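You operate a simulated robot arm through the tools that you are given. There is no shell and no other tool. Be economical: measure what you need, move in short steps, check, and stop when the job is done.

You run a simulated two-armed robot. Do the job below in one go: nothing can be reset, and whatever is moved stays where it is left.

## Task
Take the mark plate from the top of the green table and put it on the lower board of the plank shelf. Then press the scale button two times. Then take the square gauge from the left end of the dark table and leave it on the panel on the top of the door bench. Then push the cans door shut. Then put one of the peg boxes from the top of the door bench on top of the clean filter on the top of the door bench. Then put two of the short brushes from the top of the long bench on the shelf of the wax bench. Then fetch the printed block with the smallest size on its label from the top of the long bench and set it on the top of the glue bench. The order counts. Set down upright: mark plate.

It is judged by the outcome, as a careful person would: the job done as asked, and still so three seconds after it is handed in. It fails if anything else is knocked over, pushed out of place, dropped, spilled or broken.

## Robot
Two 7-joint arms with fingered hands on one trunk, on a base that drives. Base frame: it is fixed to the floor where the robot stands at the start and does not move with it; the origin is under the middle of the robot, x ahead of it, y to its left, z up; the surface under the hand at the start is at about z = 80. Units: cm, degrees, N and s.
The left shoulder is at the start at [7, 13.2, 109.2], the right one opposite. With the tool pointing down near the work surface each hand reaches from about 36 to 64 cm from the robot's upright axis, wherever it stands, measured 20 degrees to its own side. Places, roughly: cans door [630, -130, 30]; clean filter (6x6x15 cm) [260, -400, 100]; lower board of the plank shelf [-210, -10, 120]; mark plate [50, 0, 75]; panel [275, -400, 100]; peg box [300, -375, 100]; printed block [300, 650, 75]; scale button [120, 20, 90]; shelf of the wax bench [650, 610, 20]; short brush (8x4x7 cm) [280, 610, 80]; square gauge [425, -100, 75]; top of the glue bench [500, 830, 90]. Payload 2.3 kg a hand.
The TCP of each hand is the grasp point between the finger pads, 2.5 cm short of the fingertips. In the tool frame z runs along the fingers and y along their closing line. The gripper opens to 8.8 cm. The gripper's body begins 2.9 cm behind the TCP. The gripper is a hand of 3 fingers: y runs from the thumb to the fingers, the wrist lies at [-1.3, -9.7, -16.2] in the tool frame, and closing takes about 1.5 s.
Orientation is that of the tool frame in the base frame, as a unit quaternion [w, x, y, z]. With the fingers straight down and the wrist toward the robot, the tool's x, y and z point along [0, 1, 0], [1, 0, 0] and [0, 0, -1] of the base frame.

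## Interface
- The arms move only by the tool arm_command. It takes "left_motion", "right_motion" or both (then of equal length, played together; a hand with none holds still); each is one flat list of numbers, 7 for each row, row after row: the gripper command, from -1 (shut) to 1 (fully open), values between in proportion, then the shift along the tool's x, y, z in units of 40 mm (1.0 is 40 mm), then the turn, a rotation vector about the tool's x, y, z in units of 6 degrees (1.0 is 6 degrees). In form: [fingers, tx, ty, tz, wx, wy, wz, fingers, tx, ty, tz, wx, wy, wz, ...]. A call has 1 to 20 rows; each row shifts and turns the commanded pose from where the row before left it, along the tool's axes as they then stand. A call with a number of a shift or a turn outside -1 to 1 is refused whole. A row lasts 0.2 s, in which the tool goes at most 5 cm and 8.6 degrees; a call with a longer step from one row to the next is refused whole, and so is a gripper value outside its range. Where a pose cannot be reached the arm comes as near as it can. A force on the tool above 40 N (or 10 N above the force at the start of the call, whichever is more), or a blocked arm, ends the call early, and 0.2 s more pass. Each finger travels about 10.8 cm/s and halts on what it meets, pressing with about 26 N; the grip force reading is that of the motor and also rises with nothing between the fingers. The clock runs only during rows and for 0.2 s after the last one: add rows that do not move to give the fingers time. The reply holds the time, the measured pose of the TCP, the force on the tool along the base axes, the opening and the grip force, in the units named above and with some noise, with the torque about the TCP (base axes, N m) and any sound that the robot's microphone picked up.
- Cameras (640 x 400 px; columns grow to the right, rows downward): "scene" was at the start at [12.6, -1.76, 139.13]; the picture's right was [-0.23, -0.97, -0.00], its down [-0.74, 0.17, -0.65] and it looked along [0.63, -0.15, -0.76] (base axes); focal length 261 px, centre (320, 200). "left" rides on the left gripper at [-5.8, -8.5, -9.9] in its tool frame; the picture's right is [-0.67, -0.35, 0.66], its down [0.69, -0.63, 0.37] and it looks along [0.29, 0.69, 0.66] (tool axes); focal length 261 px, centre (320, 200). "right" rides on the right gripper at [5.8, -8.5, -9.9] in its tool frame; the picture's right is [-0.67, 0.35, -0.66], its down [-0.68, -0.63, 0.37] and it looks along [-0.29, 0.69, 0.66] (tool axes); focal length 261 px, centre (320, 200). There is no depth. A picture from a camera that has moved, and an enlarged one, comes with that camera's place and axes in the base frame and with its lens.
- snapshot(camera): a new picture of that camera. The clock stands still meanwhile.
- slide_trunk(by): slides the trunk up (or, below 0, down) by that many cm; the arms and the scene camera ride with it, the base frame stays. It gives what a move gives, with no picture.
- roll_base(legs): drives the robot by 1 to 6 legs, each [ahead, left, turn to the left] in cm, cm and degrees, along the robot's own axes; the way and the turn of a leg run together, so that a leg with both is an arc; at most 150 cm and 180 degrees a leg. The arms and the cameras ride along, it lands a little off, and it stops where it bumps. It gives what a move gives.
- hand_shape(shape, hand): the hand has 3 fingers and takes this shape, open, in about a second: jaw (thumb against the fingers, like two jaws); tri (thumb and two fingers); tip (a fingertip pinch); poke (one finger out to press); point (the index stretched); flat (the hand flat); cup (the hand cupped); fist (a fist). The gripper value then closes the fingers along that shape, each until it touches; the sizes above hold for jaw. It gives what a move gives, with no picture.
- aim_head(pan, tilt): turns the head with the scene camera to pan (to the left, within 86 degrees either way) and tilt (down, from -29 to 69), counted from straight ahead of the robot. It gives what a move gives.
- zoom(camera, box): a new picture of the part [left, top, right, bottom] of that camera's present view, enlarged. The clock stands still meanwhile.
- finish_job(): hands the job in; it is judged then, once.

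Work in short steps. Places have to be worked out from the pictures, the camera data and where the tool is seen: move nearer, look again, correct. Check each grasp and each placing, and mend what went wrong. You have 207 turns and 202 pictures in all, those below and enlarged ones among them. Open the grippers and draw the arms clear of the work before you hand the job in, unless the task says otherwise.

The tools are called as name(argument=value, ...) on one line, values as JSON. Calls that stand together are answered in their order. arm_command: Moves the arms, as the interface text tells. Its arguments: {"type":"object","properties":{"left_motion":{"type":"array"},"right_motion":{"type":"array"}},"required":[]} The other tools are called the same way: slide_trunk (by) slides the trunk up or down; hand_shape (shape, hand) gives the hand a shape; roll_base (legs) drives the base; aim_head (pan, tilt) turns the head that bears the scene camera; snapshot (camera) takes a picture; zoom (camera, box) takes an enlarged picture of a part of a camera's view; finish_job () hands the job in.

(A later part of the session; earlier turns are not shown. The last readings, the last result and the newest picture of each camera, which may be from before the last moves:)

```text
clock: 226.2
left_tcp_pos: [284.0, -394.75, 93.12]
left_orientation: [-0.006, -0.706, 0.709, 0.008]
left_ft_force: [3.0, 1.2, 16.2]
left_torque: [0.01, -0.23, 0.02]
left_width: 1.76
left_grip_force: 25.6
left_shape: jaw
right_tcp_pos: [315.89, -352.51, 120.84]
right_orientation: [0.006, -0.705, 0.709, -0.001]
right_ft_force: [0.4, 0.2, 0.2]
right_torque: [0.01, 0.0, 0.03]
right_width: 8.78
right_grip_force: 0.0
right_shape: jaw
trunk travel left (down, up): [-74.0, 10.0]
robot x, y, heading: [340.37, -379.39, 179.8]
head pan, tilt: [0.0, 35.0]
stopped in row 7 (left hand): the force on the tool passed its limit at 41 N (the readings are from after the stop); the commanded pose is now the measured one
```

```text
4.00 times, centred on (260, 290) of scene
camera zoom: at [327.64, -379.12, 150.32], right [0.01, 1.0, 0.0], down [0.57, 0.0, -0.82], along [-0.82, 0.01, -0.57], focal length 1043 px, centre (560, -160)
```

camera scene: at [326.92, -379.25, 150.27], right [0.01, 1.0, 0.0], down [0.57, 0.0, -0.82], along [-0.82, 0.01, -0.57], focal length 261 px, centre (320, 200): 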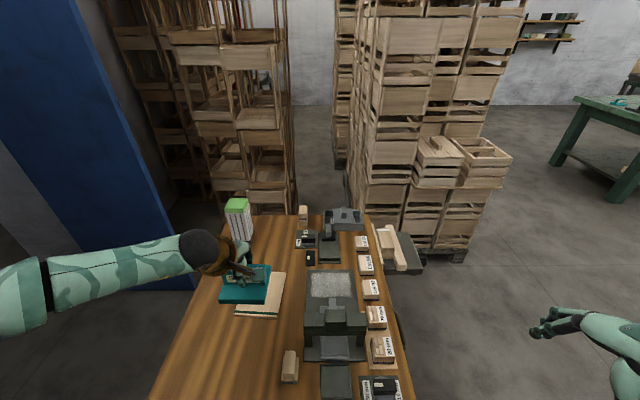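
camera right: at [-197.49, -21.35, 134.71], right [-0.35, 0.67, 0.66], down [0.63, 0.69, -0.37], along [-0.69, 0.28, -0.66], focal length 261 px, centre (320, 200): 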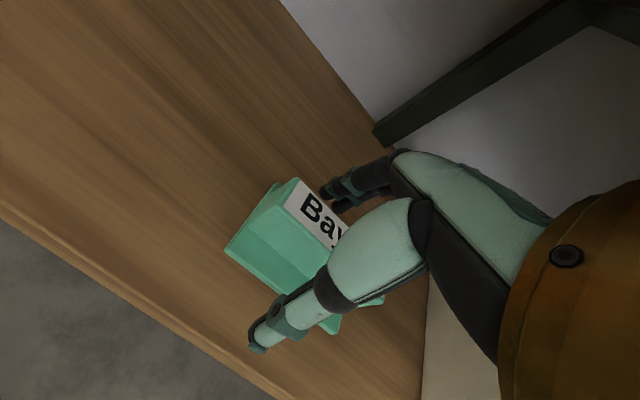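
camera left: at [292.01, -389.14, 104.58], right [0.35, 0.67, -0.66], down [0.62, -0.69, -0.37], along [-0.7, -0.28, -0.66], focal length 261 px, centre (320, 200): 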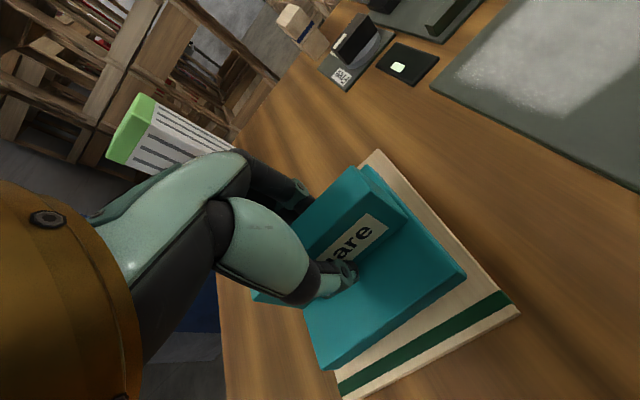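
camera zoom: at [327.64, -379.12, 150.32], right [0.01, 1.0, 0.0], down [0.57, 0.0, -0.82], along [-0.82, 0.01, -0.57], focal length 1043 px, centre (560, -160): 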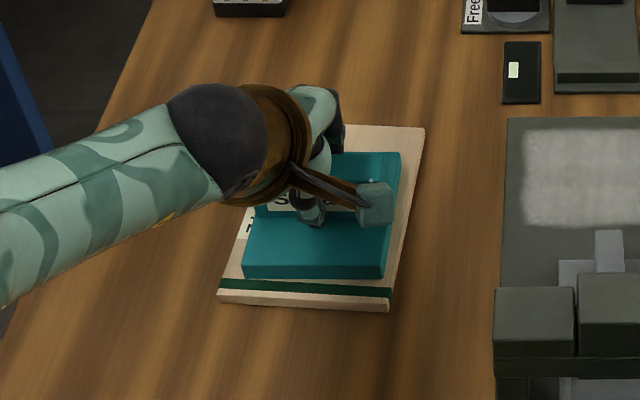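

Contact made and the gauge sits within the panel. I open and rise.

arm_command(left_motion=[-0.6, 0, 0, -0.02, 0, 0, 0, -0.2, 0, 0, 0, 0, 0, 0, 0.3, 0, 0, 0, 0, 0, 0, 1, 0, 0, 0, 0, 0, 0, 1, 0, 0, 0, 0, 0, 0, 1, 0, 0, 0, 0, 0, 0, 1, 0, 0, 0, 0, 0, 0, 1, 0, 0, -0.4, 0, 0, 0, 1, 0, 0, -0.8, 0, 0, 0, 1, 0, 0, -0.8, 0, 0, 0, 1, 0, 0, -0.8, 0, 0, 0, 1, 0, 0, -0.8, 0, 0, 0, 1, 0, 0, 0, 0, 0, 0])

snapshot(camera="left")

zoom(camera="scene", box=[180, 200, 420, 350])

```text
clock: 229.0
left_tcp_pos: [283.81, -394.86, 107.27]
left_orientation: [-0.003, -0.705, 0.71, 0.004]
left_ft_force: [0.4, -0.3, 0.0]
left_torque: [-0.01, 0.02, -0.01]
left_width: 8.79
left_grip_force: 0.0
left_shape: jaw
right_tcp_pos: [315.44, -352.52, 120.71]
right_orientation: [0.009, -0.706, 0.708, -0.002]
right_ft_force: [-0.3, 0.0, 0.1]
right_torque: [-0.01, 0.0, -0.01]
right_width: 8.8
right_grip_force: 0.1
right_shape: jaw
trunk travel left (down, up): [-74.0, 10.0]
robot x, y, heading: [340.9, -379.25, 179.8]
head pan, tilt: [0.0, 35.0]
```

```text
114 pictures are left
camera left: at [292.3, -389.3, 117.09], right [0.35, 0.67, -0.66], down [0.62, -0.69, -0.37], along [-0.7, -0.28, -0.65], focal length 261 px, centre (320, 200)
```

left: 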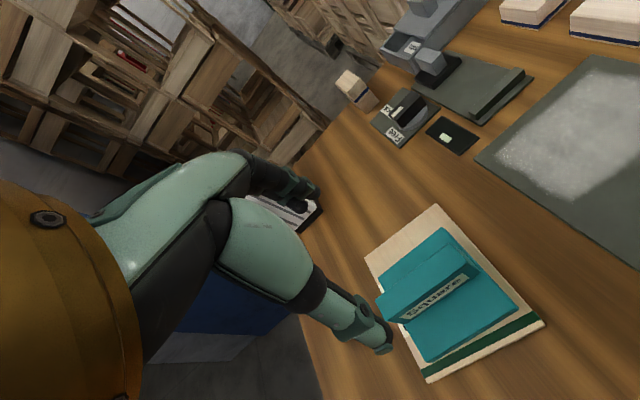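

```text
2.67 times, centred on (300, 275) of scene
camera zoom: at [326.91, -379.24, 150.27], right [0.01, 1.0, 0.0], down [0.57, 0.0, -0.82], along [-0.82, 0.01, -0.57], focal length 695 px, centre (373, 0)
```

zoom: 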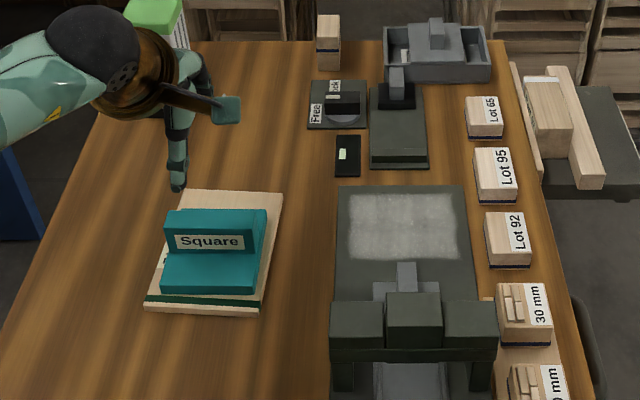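

Gauge is on the panel. I retract the left hand, back off, and turn to look toward the cans cabinet (x≈630,y≈-130).

arm_command(left_motion=[1, 0.3, -0.75, -0.2, 0, 0, 0, 1, 0.3, -0.75, -0.2, 0, 0, 0, 1, 0.3, -0.75, -0.2, 0, 0, 0, 1, 0.3, -0.75, 0, 0, 0, 0, 1, 0.3, -0.75, 0, 0, 0, 0, 1, 0.3, -0.75, 0, 0, 0, 0, 1, 0.3, -0.75, 0, 0, 0, 0, 1, 0.3, -0.75, 0, 0, 0, 0, 1, 0, 0, 0, 0, 0, 0])

roll_base(legs=[[-45, 0, 0], [0, 0, -130]])

aim_head(pan=0, tilt=15)

snapshot(camera="scene")

```text
clock: 231.0
left_tcp_pos: [307.53, -404.62, 109.35]
left_orientation: [-0.004, -0.705, 0.709, 0.004]
left_ft_force: [-0.5, 0.0, 0.7]
left_torque: [0.0, -0.01, 0.0]
left_width: 8.82
left_grip_force: 0.0
left_shape: jaw
right_tcp_pos: [315.37, -352.52, 120.74]
right_orientation: [0.008, -0.705, 0.709, -0.003]
right_ft_force: [-0.3, -1.0, -0.6]
right_torque: [0.01, 0.0, 0.0]
right_width: 8.79
right_grip_force: 0.0
right_shape: jaw
trunk travel left (down, up): [-74.0, 10.0]
robot x, y, heading: [340.71, -379.44, 179.5]
head pan, tilt: [0.0, 35.0]
```

```text
clock: 239.1
left_tcp_pos: [387.83, -337.93, 109.3]
left_orientation: [0.002, 0.354, 0.935, 0.005]
left_ft_force: [0.0, -0.4, -0.2]
left_torque: [0.03, -0.02, 0.01]
left_width: 8.8
left_grip_force: 0.1
left_shape: jaw
right_tcp_pos: [421.86, -378.32, 120.65]
right_orientation: [0.001, 0.353, 0.935, -0.01]
right_ft_force: [0.2, -0.3, 0.5]
right_torque: [0.02, -0.04, -0.03]
right_width: 8.77
right_grip_force: 0.1
right_shape: jaw
trunk travel left (down, up): [-74.0, 10.0]
robot x, y, heading: [384.98, -379.53, 48.6]
head pan, tilt: [0.0, 35.0]
```

```text
clock: 239.9
left_tcp_pos: [387.72, -338.13, 109.38]
left_orientation: [0.003, 0.354, 0.935, 0.005]
left_ft_force: [0.3, 0.2, -0.3]
left_torque: [-0.02, 0.0, 0.02]
left_width: 8.8
left_grip_force: 0.1
left_shape: jaw
right_tcp_pos: [421.94, -378.38, 120.67]
right_orientation: [0.001, 0.354, 0.935, -0.009]
right_ft_force: [-0.4, 1.1, -1.4]
right_torque: [0.04, 0.0, 0.0]
right_width: 8.78
right_grip_force: 0.1
right_shape: jaw
trunk travel left (down, up): [-74.0, 10.0]
robot x, y, heading: [385.11, -379.83, 48.5]
head pan, tilt: [0.0, 15.0]
```

```text
112 pictures are left
camera scene: at [394.56, -369.05, 153.47], right [0.75, -0.66, 0.0], down [-0.17, -0.19, -0.97], along [0.64, 0.72, -0.26], focal length 261 px, centre (320, 200)
```

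scene: 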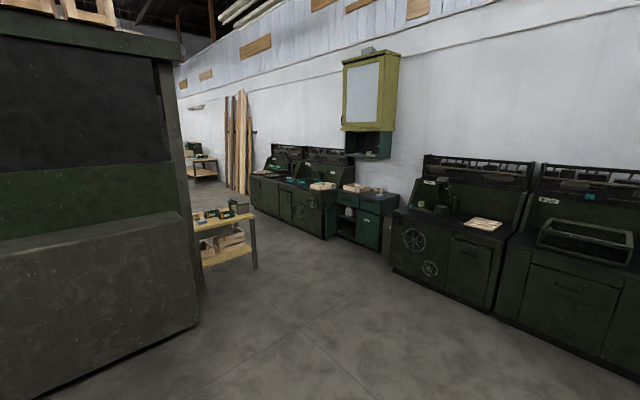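

zoom(camera="scene", box=[300, 160, 412, 260])

```text
4.00 times, centred on (356, 210) of scene
camera zoom: at [394.56, -369.05, 153.47], right [0.75, -0.66, 0.0], down [-0.17, -0.19, -0.97], along [0.64, 0.72, -0.26], focal length 1043 px, centre (176, 160)
```

zoom: 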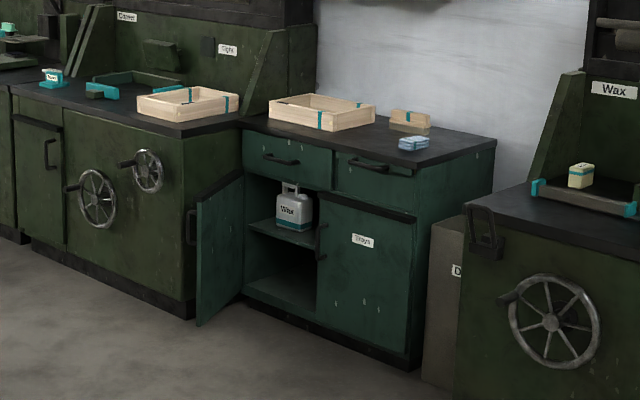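

The cans door is the left door of the teal cabinet, hinged at ≈(649,-120), free edge at ≈(616,-131), open ~70°. I drive to (560,-113) facing +x.

roll_base(legs=[[0, 0, -2.9], [125, 0, 0], [125, 0, 0], [0, 0, 44.4], [87, 0, 0], [0, 0, -90]])

aim_head(pan=-10, tilt=45)

snapshot(camera="scene")

```text
clock: 262.6
left_tcp_pos: [592.72, -87.23, 109.28]
left_orientation: [0.004, 0.704, 0.71, 0.003]
left_ft_force: [0.3, 0.5, 0.1]
left_torque: [-0.02, -0.01, 0.0]
left_width: 8.79
left_grip_force: 0.2
left_shape: jaw
right_tcp_pos: [585.58, -139.58, 120.79]
right_orientation: [-0.003, 0.703, 0.711, -0.009]
right_ft_force: [-0.5, 0.5, 0.5]
right_torque: [0.01, 0.0, 0.0]
right_width: 8.78
right_grip_force: 0.0
right_shape: jaw
trunk travel left (down, up): [-74.0, 10.0]
robot x, y, heading: [559.71, -112.86, 0.3]
head pan, tilt: [0.0, 15.0]
```

```text
clock: 263.6
left_tcp_pos: [592.61, -87.37, 109.31]
left_orientation: [0.005, 0.705, 0.71, 0.003]
left_ft_force: [-1.0, 0.2, -0.1]
left_torque: [-0.02, 0.01, 0.0]
left_width: 8.78
left_grip_force: 0.1
left_shape: jaw
right_tcp_pos: [585.53, -139.66, 120.76]
right_orientation: [-0.003, 0.704, 0.71, -0.009]
right_ft_force: [0.1, -0.4, 0.6]
right_torque: [0.02, 0.01, -0.01]
right_width: 8.81
right_grip_force: 0.0
right_shape: jaw
trunk travel left (down, up): [-74.0, 10.0]
robot x, y, heading: [559.79, -113.03, 0.5]
head pan, tilt: [-10.0, 45.0]
```

```text
110 pictures are left
camera scene: at [572.94, -114.46, 148.8], right [-0.17, -0.99, 0.0], down [-0.7, 0.12, -0.71], along [0.7, -0.12, -0.71], focal length 261 px, centre (320, 200)
```

scene: 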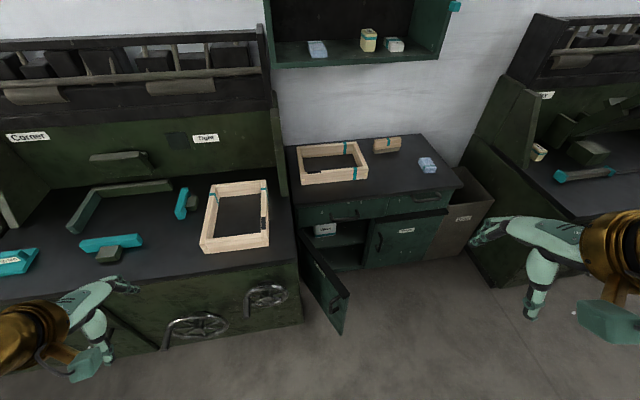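

Door: hinge ≈(646,-119), free edge ≈(616,-133), top z≈53. I make the right hand a fist, tuck the left arm back and up, and lower the trunk.

hand_shape(hand="right", shape="fist")

arm_command(left_motion=[1, 0, -0.6, -0.9, 0, 0, 0, 1, 0, -0.6, -0.9, 0, 0, 0, 1, 0, -0.6, -0.9, 0, 0, 0, 1, 0, -0.6, -0.9, 0, 0, 0, 1, 0, -0.6, -0.9, 0, 0, 0, 1, 0, 0, -0.5, 0, 0, 0, 1, 0, 0, 0, 0, 0, 0])

slide_trunk(by=-72)

snapshot(camera="scene")

snapshot(camera="right")

```text
clock: 264.4
left_tcp_pos: [592.64, -87.23, 109.46]
left_orientation: [0.004, 0.705, 0.709, 0.002]
left_ft_force: [-0.3, -0.2, 1.4]
left_torque: [0.01, -0.02, 0.03]
left_width: 8.8
left_grip_force: 0.1
left_shape: jaw
right_tcp_pos: [585.47, -139.57, 120.81]
right_orientation: [-0.003, 0.703, 0.711, -0.009]
right_ft_force: [-0.3, 0.3, -0.2]
right_torque: [0.0, 0.03, 0.01]
right_width: 0.01
right_grip_force: 0.1
right_shape: fist
trunk travel left (down, up): [-74.0, 10.0]
robot x, y, heading: [559.68, -113.12, 0.3]
head pan, tilt: [-10.0, 45.0]
```

```text
clock: 266.1
left_tcp_pos: [582.61, -88.91, 128.14]
left_orientation: [0.005, 0.704, 0.71, 0.002]
left_ft_force: [-0.3, 0.3, 0.5]
left_torque: [0.01, 0.01, 0.02]
left_width: 8.8
left_grip_force: 0.2
left_shape: jaw
left hand out of reach, approached as far as the arm can: row 5, 6
right_tcp_pos: [585.47, -139.58, 120.86]
right_orientation: [-0.003, 0.703, 0.711, -0.009]
right_ft_force: [-0.3, 0.3, -0.6]
right_torque: [-0.03, 0.04, 0.02]
right_width: 0.0
right_grip_force: 0.2
right_shape: fist
trunk travel left (down, up): [-74.0, 10.0]
robot x, y, heading: [559.7, -113.11, 0.5]
head pan, tilt: [-10.0, 45.0]
```

```text
refused: -72 is not a number from -40 to 40
```

```text
109 pictures are left
camera scene: at [572.91, -114.42, 148.8], right [-0.17, -0.99, 0.0], down [-0.7, 0.12, -0.71], along [0.7, -0.12, -0.71], focal length 261 px, centre (320, 200)
```

scene: 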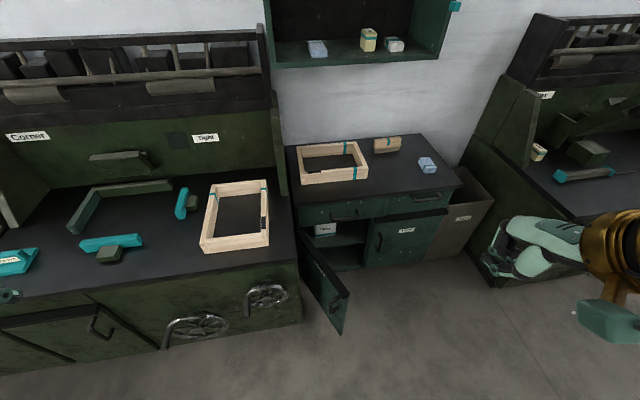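

```text
108 pictures are left
camera right: at [577.05, -133.9, 130.76], right [0.37, -0.66, 0.66], down [-0.63, -0.7, -0.35], along [0.69, -0.28, -0.67], focal length 261 px, centre (320, 200)
```

right: 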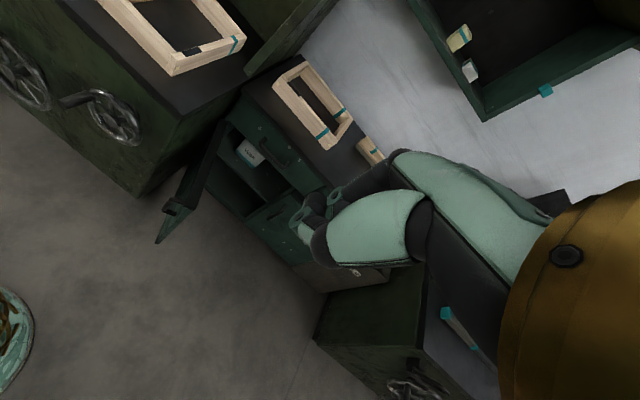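

Lower the trunk in two steps and look.

slide_trunk(by=-36)

slide_trunk(by=-34)

aim_head(pan=-20, tilt=35)

snapshot(camera="scene")

```text
clock: 269.6
left_tcp_pos: [582.43, -88.92, 92.21]
left_orientation: [0.005, 0.705, 0.71, 0.004]
left_ft_force: [0.2, -0.1, 0.6]
left_torque: [0.01, 0.01, -0.03]
left_width: 8.8
left_grip_force: 0.0
left_shape: jaw
right_tcp_pos: [585.56, -139.54, 84.69]
right_orientation: [-0.002, 0.703, 0.711, -0.009]
right_ft_force: [0.5, -0.4, -0.3]
right_torque: [0.04, -0.01, 0.04]
right_width: 0.0
right_grip_force: 0.0
right_shape: fist
trunk travel left (down, up): [-38.0, 46.0]
robot x, y, heading: [559.66, -113.06, 0.1]
head pan, tilt: [-10.0, 45.0]
```

```text
clock: 272.9
left_tcp_pos: [582.54, -88.91, 58.16]
left_orientation: [0.004, 0.704, 0.71, 0.003]
left_ft_force: [0.1, 1.1, 0.3]
left_torque: [0.0, -0.02, 0.0]
left_width: 8.82
left_grip_force: 0.1
left_shape: jaw
right_tcp_pos: [585.51, -139.59, 50.81]
right_orientation: [-0.002, 0.703, 0.711, -0.009]
right_ft_force: [0.4, -0.4, -0.6]
right_torque: [-0.03, 0.0, 0.02]
right_width: 0.0
right_grip_force: 0.1
right_shape: fist
trunk travel left (down, up): [-4.0, 80.0]
robot x, y, heading: [559.82, -113.07, 0.3]
head pan, tilt: [-10.0, 45.0]
```

```text
clock: 273.6
left_tcp_pos: [582.52, -88.94, 58.14]
left_orientation: [0.005, 0.704, 0.71, 0.002]
left_ft_force: [-0.2, 0.1, -0.1]
left_torque: [-0.01, -0.01, 0.01]
left_width: 8.81
left_grip_force: 0.1
left_shape: jaw
right_tcp_pos: [585.46, -139.62, 50.66]
right_orientation: [-0.002, 0.703, 0.711, -0.008]
right_ft_force: [-0.2, 0.1, -0.5]
right_torque: [-0.04, -0.02, 0.0]
right_width: 0.0
right_grip_force: 0.0
right_shape: fist
trunk travel left (down, up): [-4.0, 80.0]
robot x, y, heading: [559.86, -113.35, -0.0]
head pan, tilt: [-20.0, 35.0]
```

```text
107 pictures are left
camera scene: at [573.2, -116.06, 80.27], right [-0.34, -0.94, 0.0], down [-0.54, 0.19, -0.82], along [0.77, -0.28, -0.57], focal length 261 px, centre (320, 200)
```

scene: 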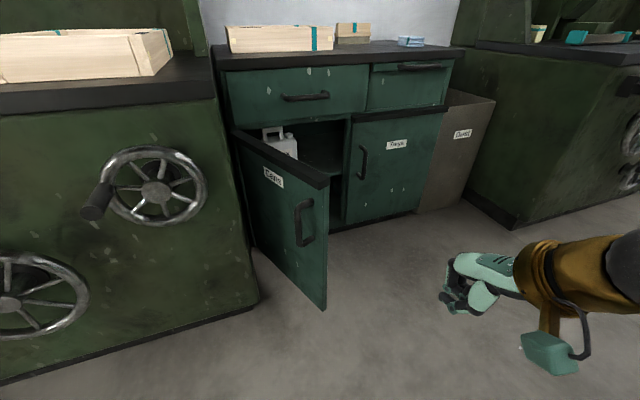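

Door: free edge (617,-134), hinge (654,-118), top z≈52, handle at z 33–44. I'll push above the handle with the fist. Raise the fist, move base 12 ahead, and position it beside the outer face at height.

arm_command(right_motion=[0, 0, 0, -0.8, 0, 0, 0, 0, 0, 0, -0.8, 0, 0, 0, 0, 0, 0, -0.8, 0, 0, 0, 0, 0, 0, 0, 0, 0, 0])

roll_base(legs=[[12, 0, 0]])

arm_command(right_motion=[0, 0.8, 0, 0, 0, 0, 0, 0, 0.8, 0, 0, 0, 0, 0, 0, 0.8, 0.4, 0, 0, 0, 0, 0, 0.8, 0.7, 0, 0, 0, 0, 0, 0.1, 0.9, 0, 0, 0, 0, 0, 0, 0.9, 0, 0, 0, 0, 0, 0, 0.9, 0, 0, 0, 0, 0, 0, 0.9, 0, 0, 0, 0, 0, 0, 0, 0, 0, 0, 0])

snapshot(camera="scene")

snapshot(camera="right")

```text
clock: 274.6
left_tcp_pos: [582.6, -88.98, 58.16]
left_orientation: [0.004, 0.704, 0.71, 0.003]
left_ft_force: [0.1, -0.3, -0.4]
left_torque: [0.02, 0.0, 0.03]
left_width: 8.84
left_grip_force: 0.1
left_shape: jaw
right_tcp_pos: [585.61, -139.51, 60.42]
right_orientation: [-0.002, 0.703, 0.711, -0.007]
right_ft_force: [0.1, 0.5, 0.5]
right_torque: [0.03, 0.02, 0.03]
right_width: 0.01
right_grip_force: 0.0
right_shape: fist
trunk travel left (down, up): [-4.0, 80.0]
robot x, y, heading: [560.02, -113.42, 0.2]
head pan, tilt: [-20.0, 35.0]
```

```text
clock: 275.8
left_tcp_pos: [594.53, -88.83, 58.14]
left_orientation: [0.005, 0.705, 0.709, 0.003]
left_ft_force: [-0.7, 0.0, 1.1]
left_torque: [0.0, -0.02, -0.02]
left_width: 8.78
left_grip_force: 0.1
left_shape: jaw
right_tcp_pos: [597.63, -139.33, 60.39]
right_orientation: [-0.002, 0.703, 0.711, -0.007]
right_ft_force: [-0.3, 0.0, 0.0]
right_torque: [-0.01, -0.02, 0.02]
right_width: 0.0
right_grip_force: 0.2
right_shape: fist
trunk travel left (down, up): [-4.0, 80.0]
robot x, y, heading: [571.87, -112.85, 0.1]
head pan, tilt: [-20.0, 35.0]
```

```text
clock: 277.8
left_tcp_pos: [594.63, -88.87, 58.09]
left_orientation: [0.005, 0.705, 0.709, 0.002]
left_ft_force: [0.1, -0.3, -0.2]
left_torque: [-0.01, 0.04, 0.02]
left_width: 8.79
left_grip_force: 0.0
left_shape: jaw
right_tcp_pos: [616.3, -126.13, 59.89]
right_orientation: [-0.002, 0.703, 0.711, -0.008]
right_ft_force: [-1.1, 0.0, 1.1]
right_torque: [0.0, -0.01, -0.01]
right_width: 0.0
right_grip_force: 0.1
right_shape: fist
trunk travel left (down, up): [-4.0, 80.0]
robot x, y, heading: [571.72, -113.22, 0.4]
head pan, tilt: [-20.0, 35.0]
```

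```text
106 pictures are left
camera scene: at [585.17, -115.99, 80.28], right [-0.34, -0.94, 0.0], down [-0.54, 0.19, -0.82], along [0.77, -0.28, -0.57], focal length 261 px, centre (320, 200)
```

scene: 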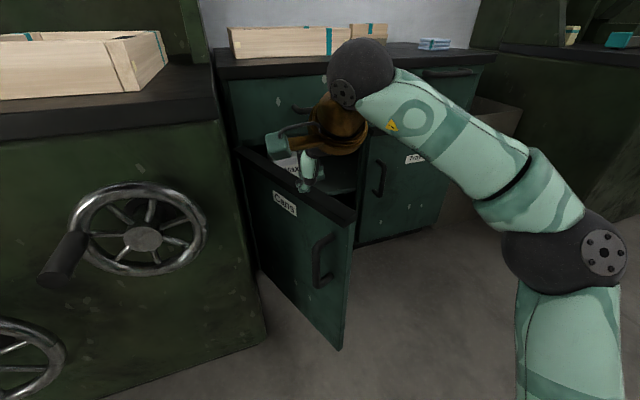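

```text
105 pictures are left
camera right: at [607.8, -120.39, 69.87], right [0.37, -0.66, 0.66], down [-0.63, -0.7, -0.35], along [0.69, -0.28, -0.67], focal length 261 px, centre (320, 200)
```

right: 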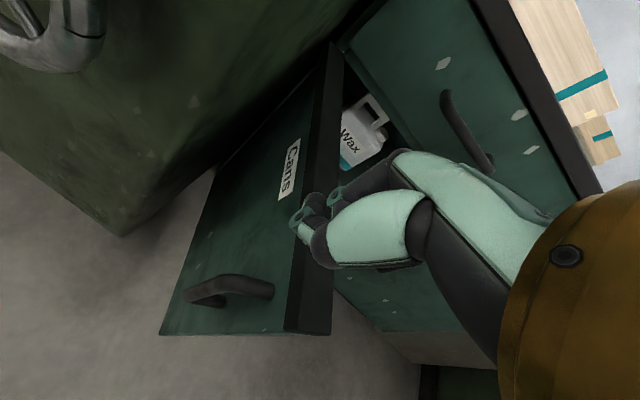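

Fist is just beside the door top. I move 3.5 cm to +y and lower so it faces the outer side above the handle.

arm_command(right_motion=[0, 0.45, 0, 0, 0, 0, 0, 0, 0.45, 0, 0, 0, 0, 0, 0, 0, 0, 0.7, 0, 0, 0, 0, 0, 0, 0.7, 0, 0, 0, 0, 0, 0, 0.7, 0, 0, 0, 0, 0, 0, 0.7, 0, 0, 0, 0, 0, 0, 0, 0, 0, 0])

snapshot(camera="scene")

snapshot(camera="right")

```text
clock: 279.4
left_tcp_pos: [594.45, -88.97, 58.17]
left_orientation: [0.005, 0.704, 0.71, 0.003]
left_ft_force: [0.1, -0.2, 0.8]
left_torque: [0.02, 0.0, -0.03]
left_width: 8.8
left_grip_force: 0.0
left_shape: jaw
right_tcp_pos: [616.13, -122.56, 48.64]
right_orientation: [-0.002, 0.703, 0.711, -0.007]
right_ft_force: [0.8, 0.3, 0.2]
right_torque: [-0.01, -0.03, 0.0]
right_width: 0.0
right_grip_force: 0.0
right_shape: fist
trunk travel left (down, up): [-4.0, 80.0]
robot x, y, heading: [571.83, -113.02, 0.4]
head pan, tilt: [-20.0, 35.0]
```

```text
104 pictures are left
camera scene: at [585.17, -115.99, 80.28], right [-0.34, -0.94, 0.0], down [-0.54, 0.19, -0.82], along [0.77, -0.28, -0.57], focal length 261 px, centre (320, 200)
```

scene: 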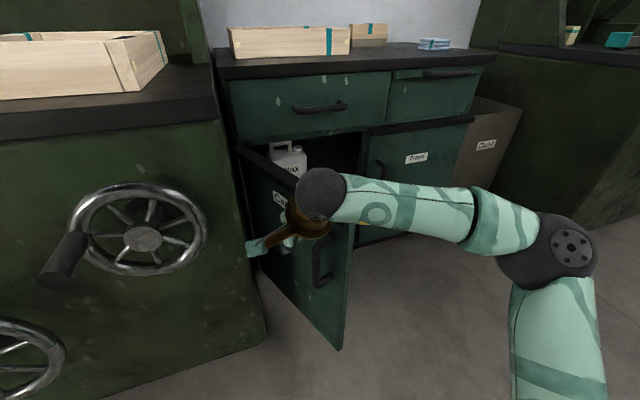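

```text
103 pictures are left
camera right: at [607.64, -116.9, 58.66], right [0.36, -0.66, 0.66], down [-0.63, -0.7, -0.35], along [0.69, -0.28, -0.67], focal length 261 px, centre (320, 200)
```

right: 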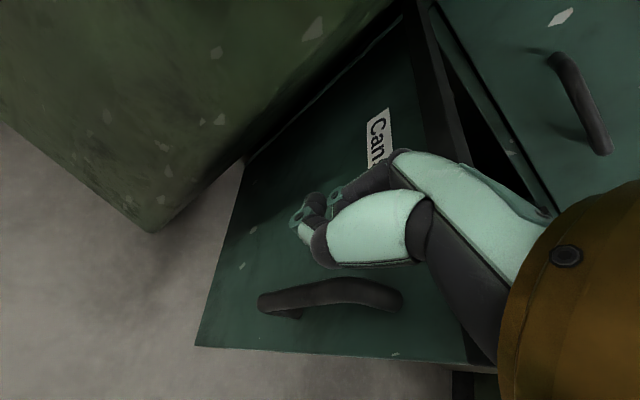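

The fist is beside the outer face with the arm above the door. I push in −y/+x along the closing arc.

arm_command(right_motion=[0, -0.48, 0.2, 0, 0, 0, 0, 0, -0.48, 0.2, 0, 0, 0, 0, 0, -0.48, 0.28, 0, 0, 0, 0, 0, -0.48, 0.28, 0, 0, 0, 0, 0, -0.48, 0.28, 0, 0, 0, 0, 0, -0.48, 0.28, 0, 0, 0, 0, 0, -0.48, 0.28, 0, 0, 0, 0, 0, -0.48, 0.28, 0, 0, 0, 0, 0, 0, 0, 0, 0, 0, 0])

snapshot(camera="scene")

```text
clock: 281.4
left_tcp_pos: [594.49, -88.81, 58.06]
left_orientation: [0.005, 0.704, 0.71, 0.003]
left_ft_force: [0.4, -0.2, -1.3]
left_torque: [0.03, 0.03, 0.0]
left_width: 8.8
left_grip_force: 0.0
left_shape: jaw
right_tcp_pos: [624.65, -137.93, 48.67]
right_orientation: [-0.002, 0.704, 0.711, -0.006]
right_ft_force: [0.5, -0.6, 0.7]
right_torque: [-0.01, 0.0, 0.0]
right_width: 0.01
right_grip_force: 0.0
right_shape: fist
trunk travel left (down, up): [-4.0, 80.0]
robot x, y, heading: [571.65, -113.01, 0.4]
head pan, tilt: [-20.0, 35.0]
```

```text
102 pictures are left
camera scene: at [585.18, -116.0, 80.28], right [-0.34, -0.94, 0.0], down [-0.54, 0.19, -0.82], along [0.77, -0.28, -0.57], focal length 261 px, centre (320, 200)
```

scene: 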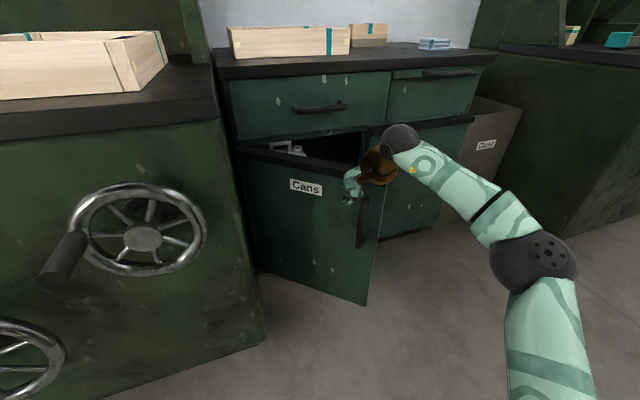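

The door is swinging shut. I continue pushing using the base: 12 ahead, 10 right.

roll_base(legs=[[12, -10, 0]])

snapshot(camera="scene")

```text
clock: 282.8
left_tcp_pos: [606.35, -98.88, 58.22]
left_orientation: [0.004, 0.705, 0.71, 0.003]
left_ft_force: [-0.2, 0.1, -0.2]
left_torque: [-0.02, -0.03, -0.01]
left_width: 8.78
left_grip_force: 0.1
left_shape: jaw
right_tcp_pos: [636.66, -147.85, 48.82]
right_orientation: [-0.002, 0.703, 0.711, -0.008]
right_ft_force: [0.0, 0.1, 0.2]
right_torque: [-0.06, 0.0, 0.02]
right_width: 0.0
right_grip_force: 0.0
right_shape: fist
trunk travel left (down, up): [-4.0, 80.0]
robot x, y, heading: [583.83, -122.93, 0.7]
head pan, tilt: [-20.0, 35.0]
```

```text
101 pictures are left
camera scene: at [597.06, -126.03, 80.27], right [-0.34, -0.94, 0.0], down [-0.54, 0.19, -0.82], along [0.77, -0.28, -0.57], focal length 261 px, centre (320, 200)
```

scene: 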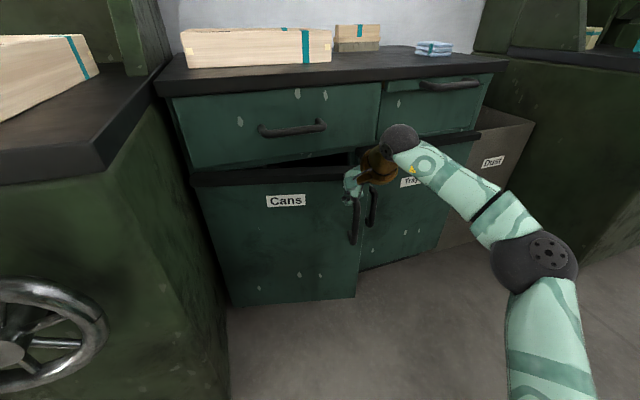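

Door nearly shut. I shift the base right 9/ahead 4 and finish pushing with the arm.

roll_base(legs=[[4, -9, 0]])

arm_command(right_motion=[0, 0.2, 0.3, 0, 0, 0, 0, 0, 0, 0.3, 0, 0, 0, 0, 0, 0, 0.3, 0, 0, 0, 0, 0, 0, 0.2, 0, 0, 0, 0, 0, 0, 0.2, 0, 0, 0, 0, 0, 0, 0.2, 0, 0, 0, 0, 0, 0, 0, 0, 0, 0, 0])

snapshot(camera="scene")

```text
clock: 284.0
left_tcp_pos: [610.46, -107.94, 58.04]
left_orientation: [0.004, 0.705, 0.71, 0.003]
left_ft_force: [-0.1, 0.2, -0.1]
left_torque: [-0.03, -0.02, -0.01]
left_width: 8.77
left_grip_force: 0.2
left_shape: jaw
right_tcp_pos: [640.69, -156.83, 48.76]
right_orientation: [-0.003, 0.702, 0.712, -0.008]
right_ft_force: [0.1, 0.6, 0.0]
right_torque: [-0.02, -0.02, -0.02]
right_width: 0.01
right_grip_force: 0.1
right_shape: fist
trunk travel left (down, up): [-4.0, 80.0]
robot x, y, heading: [587.65, -132.29, 0.5]
head pan, tilt: [-20.0, 35.0]
```

```text
clock: 285.6
left_tcp_pos: [610.43, -107.87, 58.14]
left_orientation: [0.005, 0.704, 0.71, 0.003]
left_ft_force: [0.0, 1.0, 0.3]
left_torque: [0.03, 0.01, -0.01]
left_width: 8.79
left_grip_force: 0.1
left_shape: jaw
right_tcp_pos: [644.01, -156.31, 48.58]
right_orientation: [-0.001, 0.704, 0.711, -0.006]
right_ft_force: [0.2, -0.4, -0.3]
right_torque: [-0.01, 0.01, 0.02]
right_width: 0.0
right_grip_force: 0.1
right_shape: fist
right hand out of reach, approached as far as the arm can: row 3, 4, 5, 6
trunk travel left (down, up): [-4.0, 80.0]
robot x, y, heading: [587.95, -132.36, 0.5]
head pan, tilt: [-20.0, 35.0]
```

```text
100 pictures are left
camera scene: at [601.16, -135.07, 80.27], right [-0.34, -0.94, 0.0], down [-0.54, 0.19, -0.82], along [0.77, -0.27, -0.57], focal length 261 px, centre (320, 200)
```

scene: 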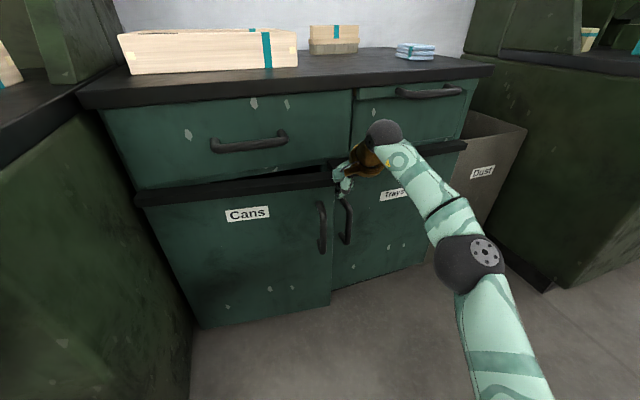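

Fist is slightly past the free edge; I move it 8 cm to +y and push ahead with the base 7 cm.

arm_command(right_motion=[0, 0.3, -0.3, 0, 0, 0, 0, 0, 0.6, 0, 0, 0, 0, 0, 0, 0.6, 0, 0, 0, 0, 0, 0, 0.5, 0, 0, 0, 0, 0, 0, 0, 0, 0, 0, 0, 0])

roll_base(legs=[[6, 0, 0]])

snapshot(camera="scene")

```text
clock: 286.2
left_tcp_pos: [610.74, -108.38, 58.22]
left_orientation: [0.005, 0.709, 0.705, 0.004]
left_ft_force: [-0.3, 0.2, 0.7]
left_torque: [0.04, 0.0, 0.02]
left_width: 8.79
left_grip_force: 0.1
left_shape: jaw
right_tcp_pos: [642.43, -155.47, 48.69]
right_orientation: [0.0, 0.717, 0.697, -0.008]
right_ft_force: [-1.6, -13.4, 2.3]
right_torque: [0.08, -0.06, -0.23]
right_width: 8.07
right_grip_force: 0.0
right_shape: fist
trunk travel left (down, up): [-4.0, 80.0]
robot x, y, heading: [587.61, -132.21, -0.5]
head pan, tilt: [-20.0, 35.0]
stopped in row 2 (right hand): the force on the tool passed its limit at 51 N (the readings are from after the stop); the commanded pose is now the measured one
```

```text
clock: 287.0
left_tcp_pos: [612.26, -108.37, 58.29]
left_orientation: [0.004, 0.71, 0.704, 0.006]
left_ft_force: [-25.9, -0.8, -0.2]
left_torque: [0.02, -0.3, 0.09]
left_width: 7.54
left_grip_force: 0.0
left_shape: jaw
right_tcp_pos: [644.42, -155.65, 48.73]
right_orientation: [0.002, 0.717, 0.697, -0.009]
right_ft_force: [-0.1, -9.2, 0.4]
right_torque: [0.02, 0.02, -0.17]
right_width: 8.06
right_grip_force: 0.1
right_shape: fist
trunk travel left (down, up): [-4.0, 80.0]
robot x, y, heading: [589.65, -132.29, 0.1]
head pan, tilt: [-20.0, 35.0]
stopped in leg 1: the force on the tool passed its limit at 53 N (the readings are from after the stop); the commanded pose is now the measured one
```

```text
99 pictures are left
camera scene: at [602.83, -135.53, 80.34], right [-0.35, -0.94, 0.0], down [-0.53, 0.2, -0.82], along [0.77, -0.28, -0.57], focal length 261 px, centre (320, 200)
```

scene: 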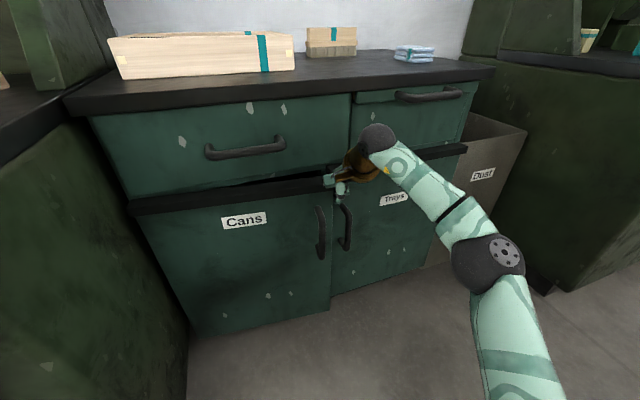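

The left hand met the neighbouring cabinet and the fist was beside the door's edge. I back off 12, shift right 18, then bring the fist in front of the door near its edge.

roll_base(legs=[[-14, 0, 0], [0, -18, 0]])

hand_shape(hand="right", shape="fist")

arm_command(right_motion=[-1, 0.8, 0, 0, 0, 0, 0, -1, 0.8, 0, 0, 0, 0, 0, -1, 0.8, 0, 0, 0, 0, 0, -1, 0.8, 0, 0, 0, 0, 0, -1, 0.8, 0, 0, 0, 0, 0, -1, 0.8, 0, 0, 0, 0, 0, -1, 0.8, 0, 0, 0, 0, 0, -1, 0.8, 0, 0, 0, 0, 0, -1, 0, 0, 0, 0, 0, 0])

snapshot(camera="scene")

snapshot(camera="right")

```text
clock: 289.5
left_tcp_pos: [598.23, -126.21, 58.06]
left_orientation: [0.003, 0.711, 0.703, 0.002]
left_ft_force: [-0.6, -0.3, -0.7]
left_torque: [-0.02, 0.0, -0.03]
left_width: 8.77
left_grip_force: 0.1
left_shape: jaw
right_tcp_pos: [630.2, -173.22, 48.58]
right_orientation: [0.001, 0.717, 0.697, -0.012]
right_ft_force: [0.5, -0.2, 0.2]
right_torque: [0.0, -0.01, 0.01]
right_width: 8.06
right_grip_force: 0.0
right_shape: fist
trunk travel left (down, up): [-4.0, 80.0]
robot x, y, heading: [575.49, -150.14, -0.4]
head pan, tilt: [-20.0, 35.0]
```

```text
clock: 290.4
left_tcp_pos: [598.22, -126.11, 58.15]
left_orientation: [0.004, 0.71, 0.704, 0.003]
left_ft_force: [0.0, 0.0, -0.2]
left_torque: [0.0, -0.01, -0.03]
left_width: 8.79
left_grip_force: 0.0
left_shape: jaw
right_tcp_pos: [630.2, -173.14, 48.4]
right_orientation: [-0.001, 0.717, 0.697, -0.012]
right_ft_force: [-0.1, 0.3, -0.4]
right_torque: [-0.03, 0.01, -0.02]
right_width: 8.06
right_grip_force: 0.1
right_shape: fist
trunk travel left (down, up): [-4.0, 80.0]
robot x, y, heading: [575.66, -149.93, -0.3]
head pan, tilt: [-20.0, 35.0]
```

```text
clock: 292.4
left_tcp_pos: [598.28, -126.11, 58.12]
left_orientation: [0.003, 0.71, 0.704, 0.003]
left_ft_force: [0.5, -0.1, -0.2]
left_torque: [0.02, -0.01, 0.0]
left_width: 8.8
left_grip_force: 0.1
left_shape: jaw
right_tcp_pos: [629.13, -150.13, 47.43]
right_orientation: [0.0, 0.717, 0.697, -0.012]
right_ft_force: [0.3, 0.7, -0.5]
right_torque: [-0.01, 0.01, 0.01]
right_width: 8.07
right_grip_force: 0.1
right_shape: fist
right hand out of reach, approached as far as the arm can: row 7, 8
trunk travel left (down, up): [-4.0, 80.0]
robot x, y, heading: [575.74, -149.95, -0.5]
head pan, tilt: [-20.0, 35.0]
```

```text
98 pictures are left
camera scene: at [588.88, -153.17, 80.28], right [-0.35, -0.94, 0.0], down [-0.54, 0.2, -0.82], along [0.77, -0.28, -0.57], focal length 261 px, centre (320, 200)
```

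scene: 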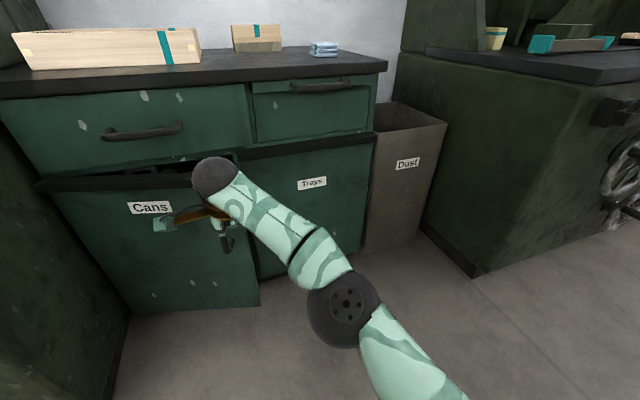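

```text
97 pictures are left
camera right: at [620.97, -144.01, 57.34], right [0.34, -0.67, 0.66], down [-0.65, -0.67, -0.34], along [0.67, -0.32, -0.67], focal length 261 px, centre (320, 200)
```

right: 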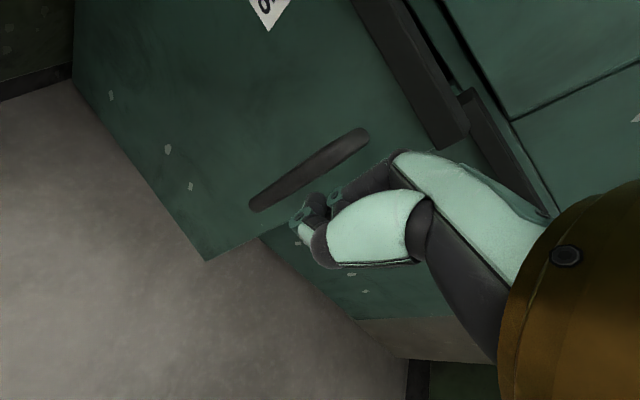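

The fist is now in front of the door near its free edge. I push with the base, 12 cm ahead.

roll_base(legs=[[12, 0, 0]])

snapshot(camera="scene")

```text
clock: 293.6
left_tcp_pos: [610.45, -126.22, 58.29]
left_orientation: [0.003, 0.711, 0.703, 0.003]
left_ft_force: [-0.6, -0.2, 0.7]
left_torque: [-0.01, 0.01, 0.04]
left_width: 8.79
left_grip_force: 0.1
left_shape: jaw
right_tcp_pos: [641.48, -150.27, 47.37]
right_orientation: [0.0, 0.717, 0.697, -0.011]
right_ft_force: [-0.3, 0.3, 0.5]
right_torque: [-0.02, 0.01, -0.01]
right_width: 8.07
right_grip_force: 0.1
right_shape: fist
trunk travel left (down, up): [-4.0, 80.0]
robot x, y, heading: [587.7, -149.79, -0.2]
head pan, tilt: [-20.0, 35.0]
```

```text
96 pictures are left
camera scene: at [601.13, -153.26, 80.28], right [-0.35, -0.94, 0.0], down [-0.54, 0.2, -0.82], along [0.77, -0.28, -0.57], focal length 261 px, centre (320, 200)
```

scene: 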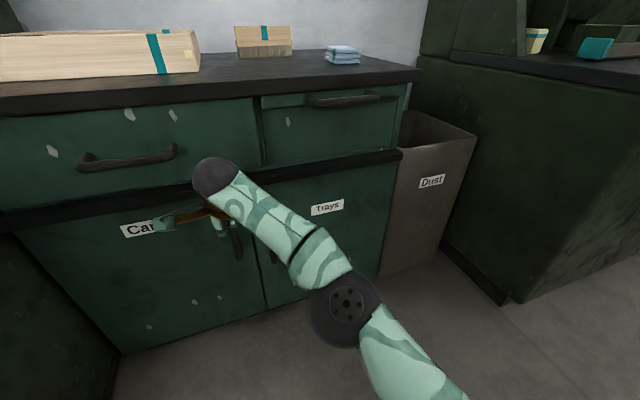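

Door appears nearly flush. I push further gently in small base steps until the force rises.

roll_base(legs=[[4, 0, 0]])

zoom(camera="scene", box=[100, 150, 340, 300])

```text
clock: 294.6
left_tcp_pos: [614.52, -126.29, 58.24]
left_orientation: [0.003, 0.711, 0.704, 0.004]
left_ft_force: [-0.8, 0.1, 0.3]
left_torque: [0.01, -0.01, -0.03]
left_width: 8.79
left_grip_force: 0.0
left_shape: jaw
right_tcp_pos: [645.28, -150.24, 47.27]
right_orientation: [-0.004, 0.716, 0.697, -0.017]
right_ft_force: [-2.6, -0.5, 0.8]
right_torque: [0.02, -0.08, -0.05]
right_width: 8.07
right_grip_force: 0.0
right_shape: fist
trunk travel left (down, up): [-4.0, 80.0]
robot x, y, heading: [591.9, -149.96, -0.4]
head pan, tilt: [-20.0, 35.0]
stopped in leg 1: the force on the tool passed its limit at 52 N (the readings are from after the stop); the commanded pose is now the measured one
```

```text
2.67 times, centred on (220, 225) of scene
camera zoom: at [605.11, -153.31, 80.28], right [-0.35, -0.94, 0.0], down [-0.54, 0.2, -0.82], along [0.77, -0.29, -0.57], focal length 695 px, centre (587, 133)
```

zoom: 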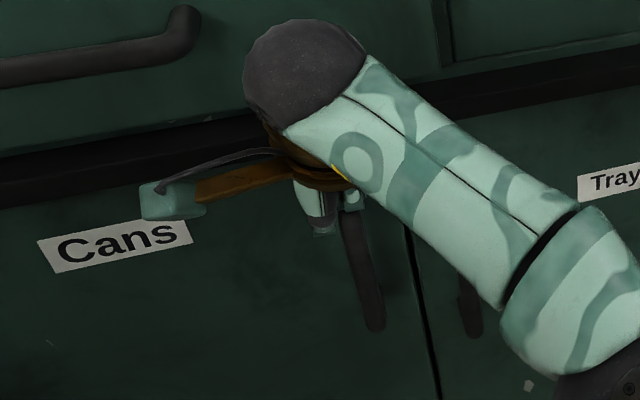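

Firm resistance: the door is shut. I back off and check it stays flush.

roll_base(legs=[[-35, 0, 0]])

aim_head(pan=10, tilt=25)

snapshot(camera="scene")

```text
clock: 296.0
left_tcp_pos: [601.54, -125.78, 58.25]
left_orientation: [0.003, 0.707, 0.707, 0.004]
left_ft_force: [-0.3, -0.3, -0.1]
left_torque: [0.01, 0.01, 0.02]
left_width: 8.75
left_grip_force: 0.0
left_shape: jaw
right_tcp_pos: [632.43, -149.2, 47.2]
right_orientation: [-0.006, 0.71, 0.704, -0.014]
right_ft_force: [0.4, -0.3, -0.9]
right_torque: [-0.01, 0.02, 0.0]
right_width: 0.01
right_grip_force: 0.1
right_shape: fist
trunk travel left (down, up): [-4.0, 80.0]
robot x, y, heading: [578.8, -149.86, 0.1]
head pan, tilt: [-20.0, 35.0]
stopped in leg 1: the force on the tool passed its limit at 46 N (the readings are from after the stop); the commanded pose is now the measured one
```

```text
clock: 297.0
left_tcp_pos: [601.5, -125.75, 58.1]
left_orientation: [0.003, 0.707, 0.707, 0.003]
left_ft_force: [0.6, -0.2, -0.7]
left_torque: [-0.01, -0.02, 0.01]
left_width: 8.79
left_grip_force: 0.0
left_shape: jaw
right_tcp_pos: [632.36, -149.12, 47.13]
right_orientation: [-0.005, 0.71, 0.704, -0.014]
right_ft_force: [-0.9, -0.3, 0.9]
right_torque: [0.0, -0.02, 0.01]
right_width: 0.01
right_grip_force: 0.1
right_shape: fist
trunk travel left (down, up): [-4.0, 80.0]
robot x, y, heading: [579.29, -150.02, 0.3]
head pan, tilt: [10.0, 25.0]
```

```text
94 pictures are left
camera scene: at [593.2, -148.3, 81.85], right [0.18, -0.98, 0.0], down [-0.42, -0.07, -0.91], along [0.89, 0.16, -0.42], focal length 261 px, centre (320, 200)
```

scene: 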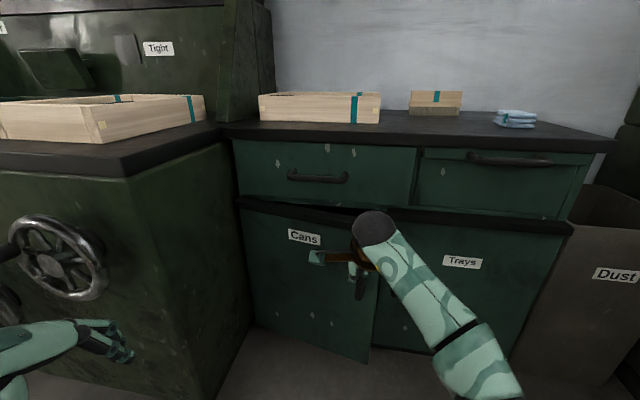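

Backing off hooked the handle and pulled the door slightly open. I look at the hand to free it.

snapshot(camera="right")

zoom(camera="scene", box=[280, 190, 440, 310])

```text
93 pictures are left
camera right: at [624.2, -143.17, 57.27], right [0.36, -0.67, 0.65], down [-0.65, -0.68, -0.34], along [0.67, -0.3, -0.68], focal length 261 px, centre (320, 200)
```

right: 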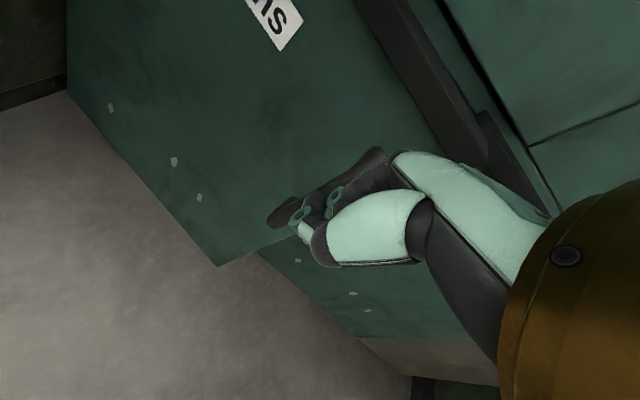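

```text
3.33 times, centred on (360, 250) of scene
camera zoom: at [593.2, -148.3, 81.85], right [0.18, -0.98, 0.0], down [-0.42, -0.07, -0.91], along [0.89, 0.16, -0.42], focal length 869 px, centre (187, 33)
```

zoom: 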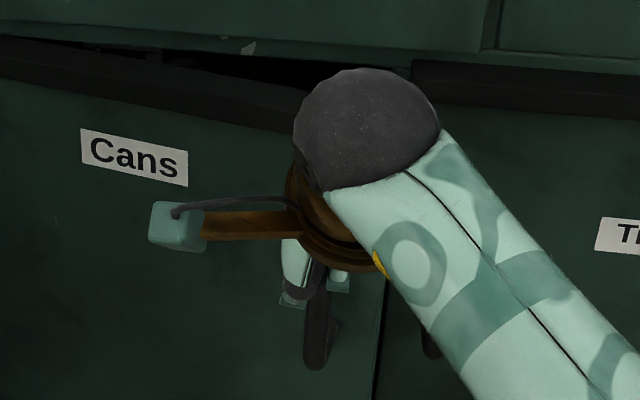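

The fist's fingers are over the handle's top end. I ease forward 1 cm, lift 10 cm clear, draw back 4 cm, then lower to z≈51.5 for another push above the handle.

arm_command(right_motion=[-1, 0, 0.25, 0, 0, 0, 0, -1, 0, 0, -0.4, 0, 0, 0, -1, 0, 0, -0.7, 0, 0, 0, -1, 0, 0, -0.7, 0, 0, 0, -1, 0, 0, -0.7, 0, 0, 0, -1, 0, 0, 0, 0, 0, 0])

snapshot(camera="scene")

```text
clock: 298.4
left_tcp_pos: [601.6, -125.77, 58.15]
left_orientation: [0.003, 0.707, 0.707, 0.003]
left_ft_force: [-0.2, 0.0, -1.0]
left_torque: [0.03, -0.01, -0.01]
left_width: 8.8
left_grip_force: 0.1
left_shape: jaw
right_tcp_pos: [629.51, -150.45, 54.08]
right_orientation: [-0.004, 0.71, 0.704, -0.013]
right_ft_force: [0.6, 0.3, 0.4]
right_torque: [0.02, 0.01, 0.03]
right_width: 0.01
right_grip_force: 0.2
right_shape: fist
right hand out of reach, approached as far as the arm can: row 1, 2, 3, 4, 5
trunk travel left (down, up): [-4.0, 80.0]
robot x, y, heading: [578.92, -149.93, 0.5]
head pan, tilt: [10.0, 25.0]
```

```text
91 pictures are left
camera scene: at [593.21, -148.29, 81.85], right [0.18, -0.98, 0.0], down [-0.42, -0.08, -0.91], along [0.89, 0.16, -0.42], focal length 261 px, centre (320, 200)
```

scene: 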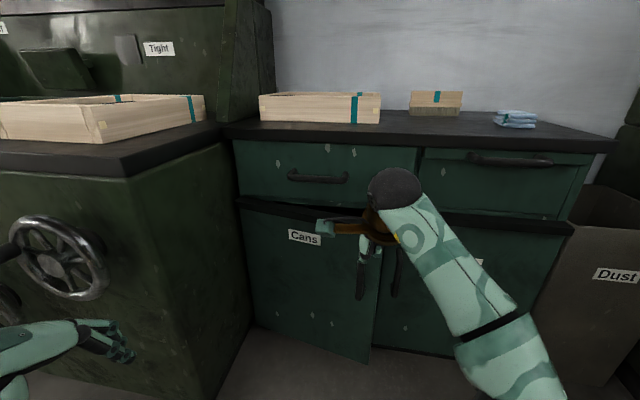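

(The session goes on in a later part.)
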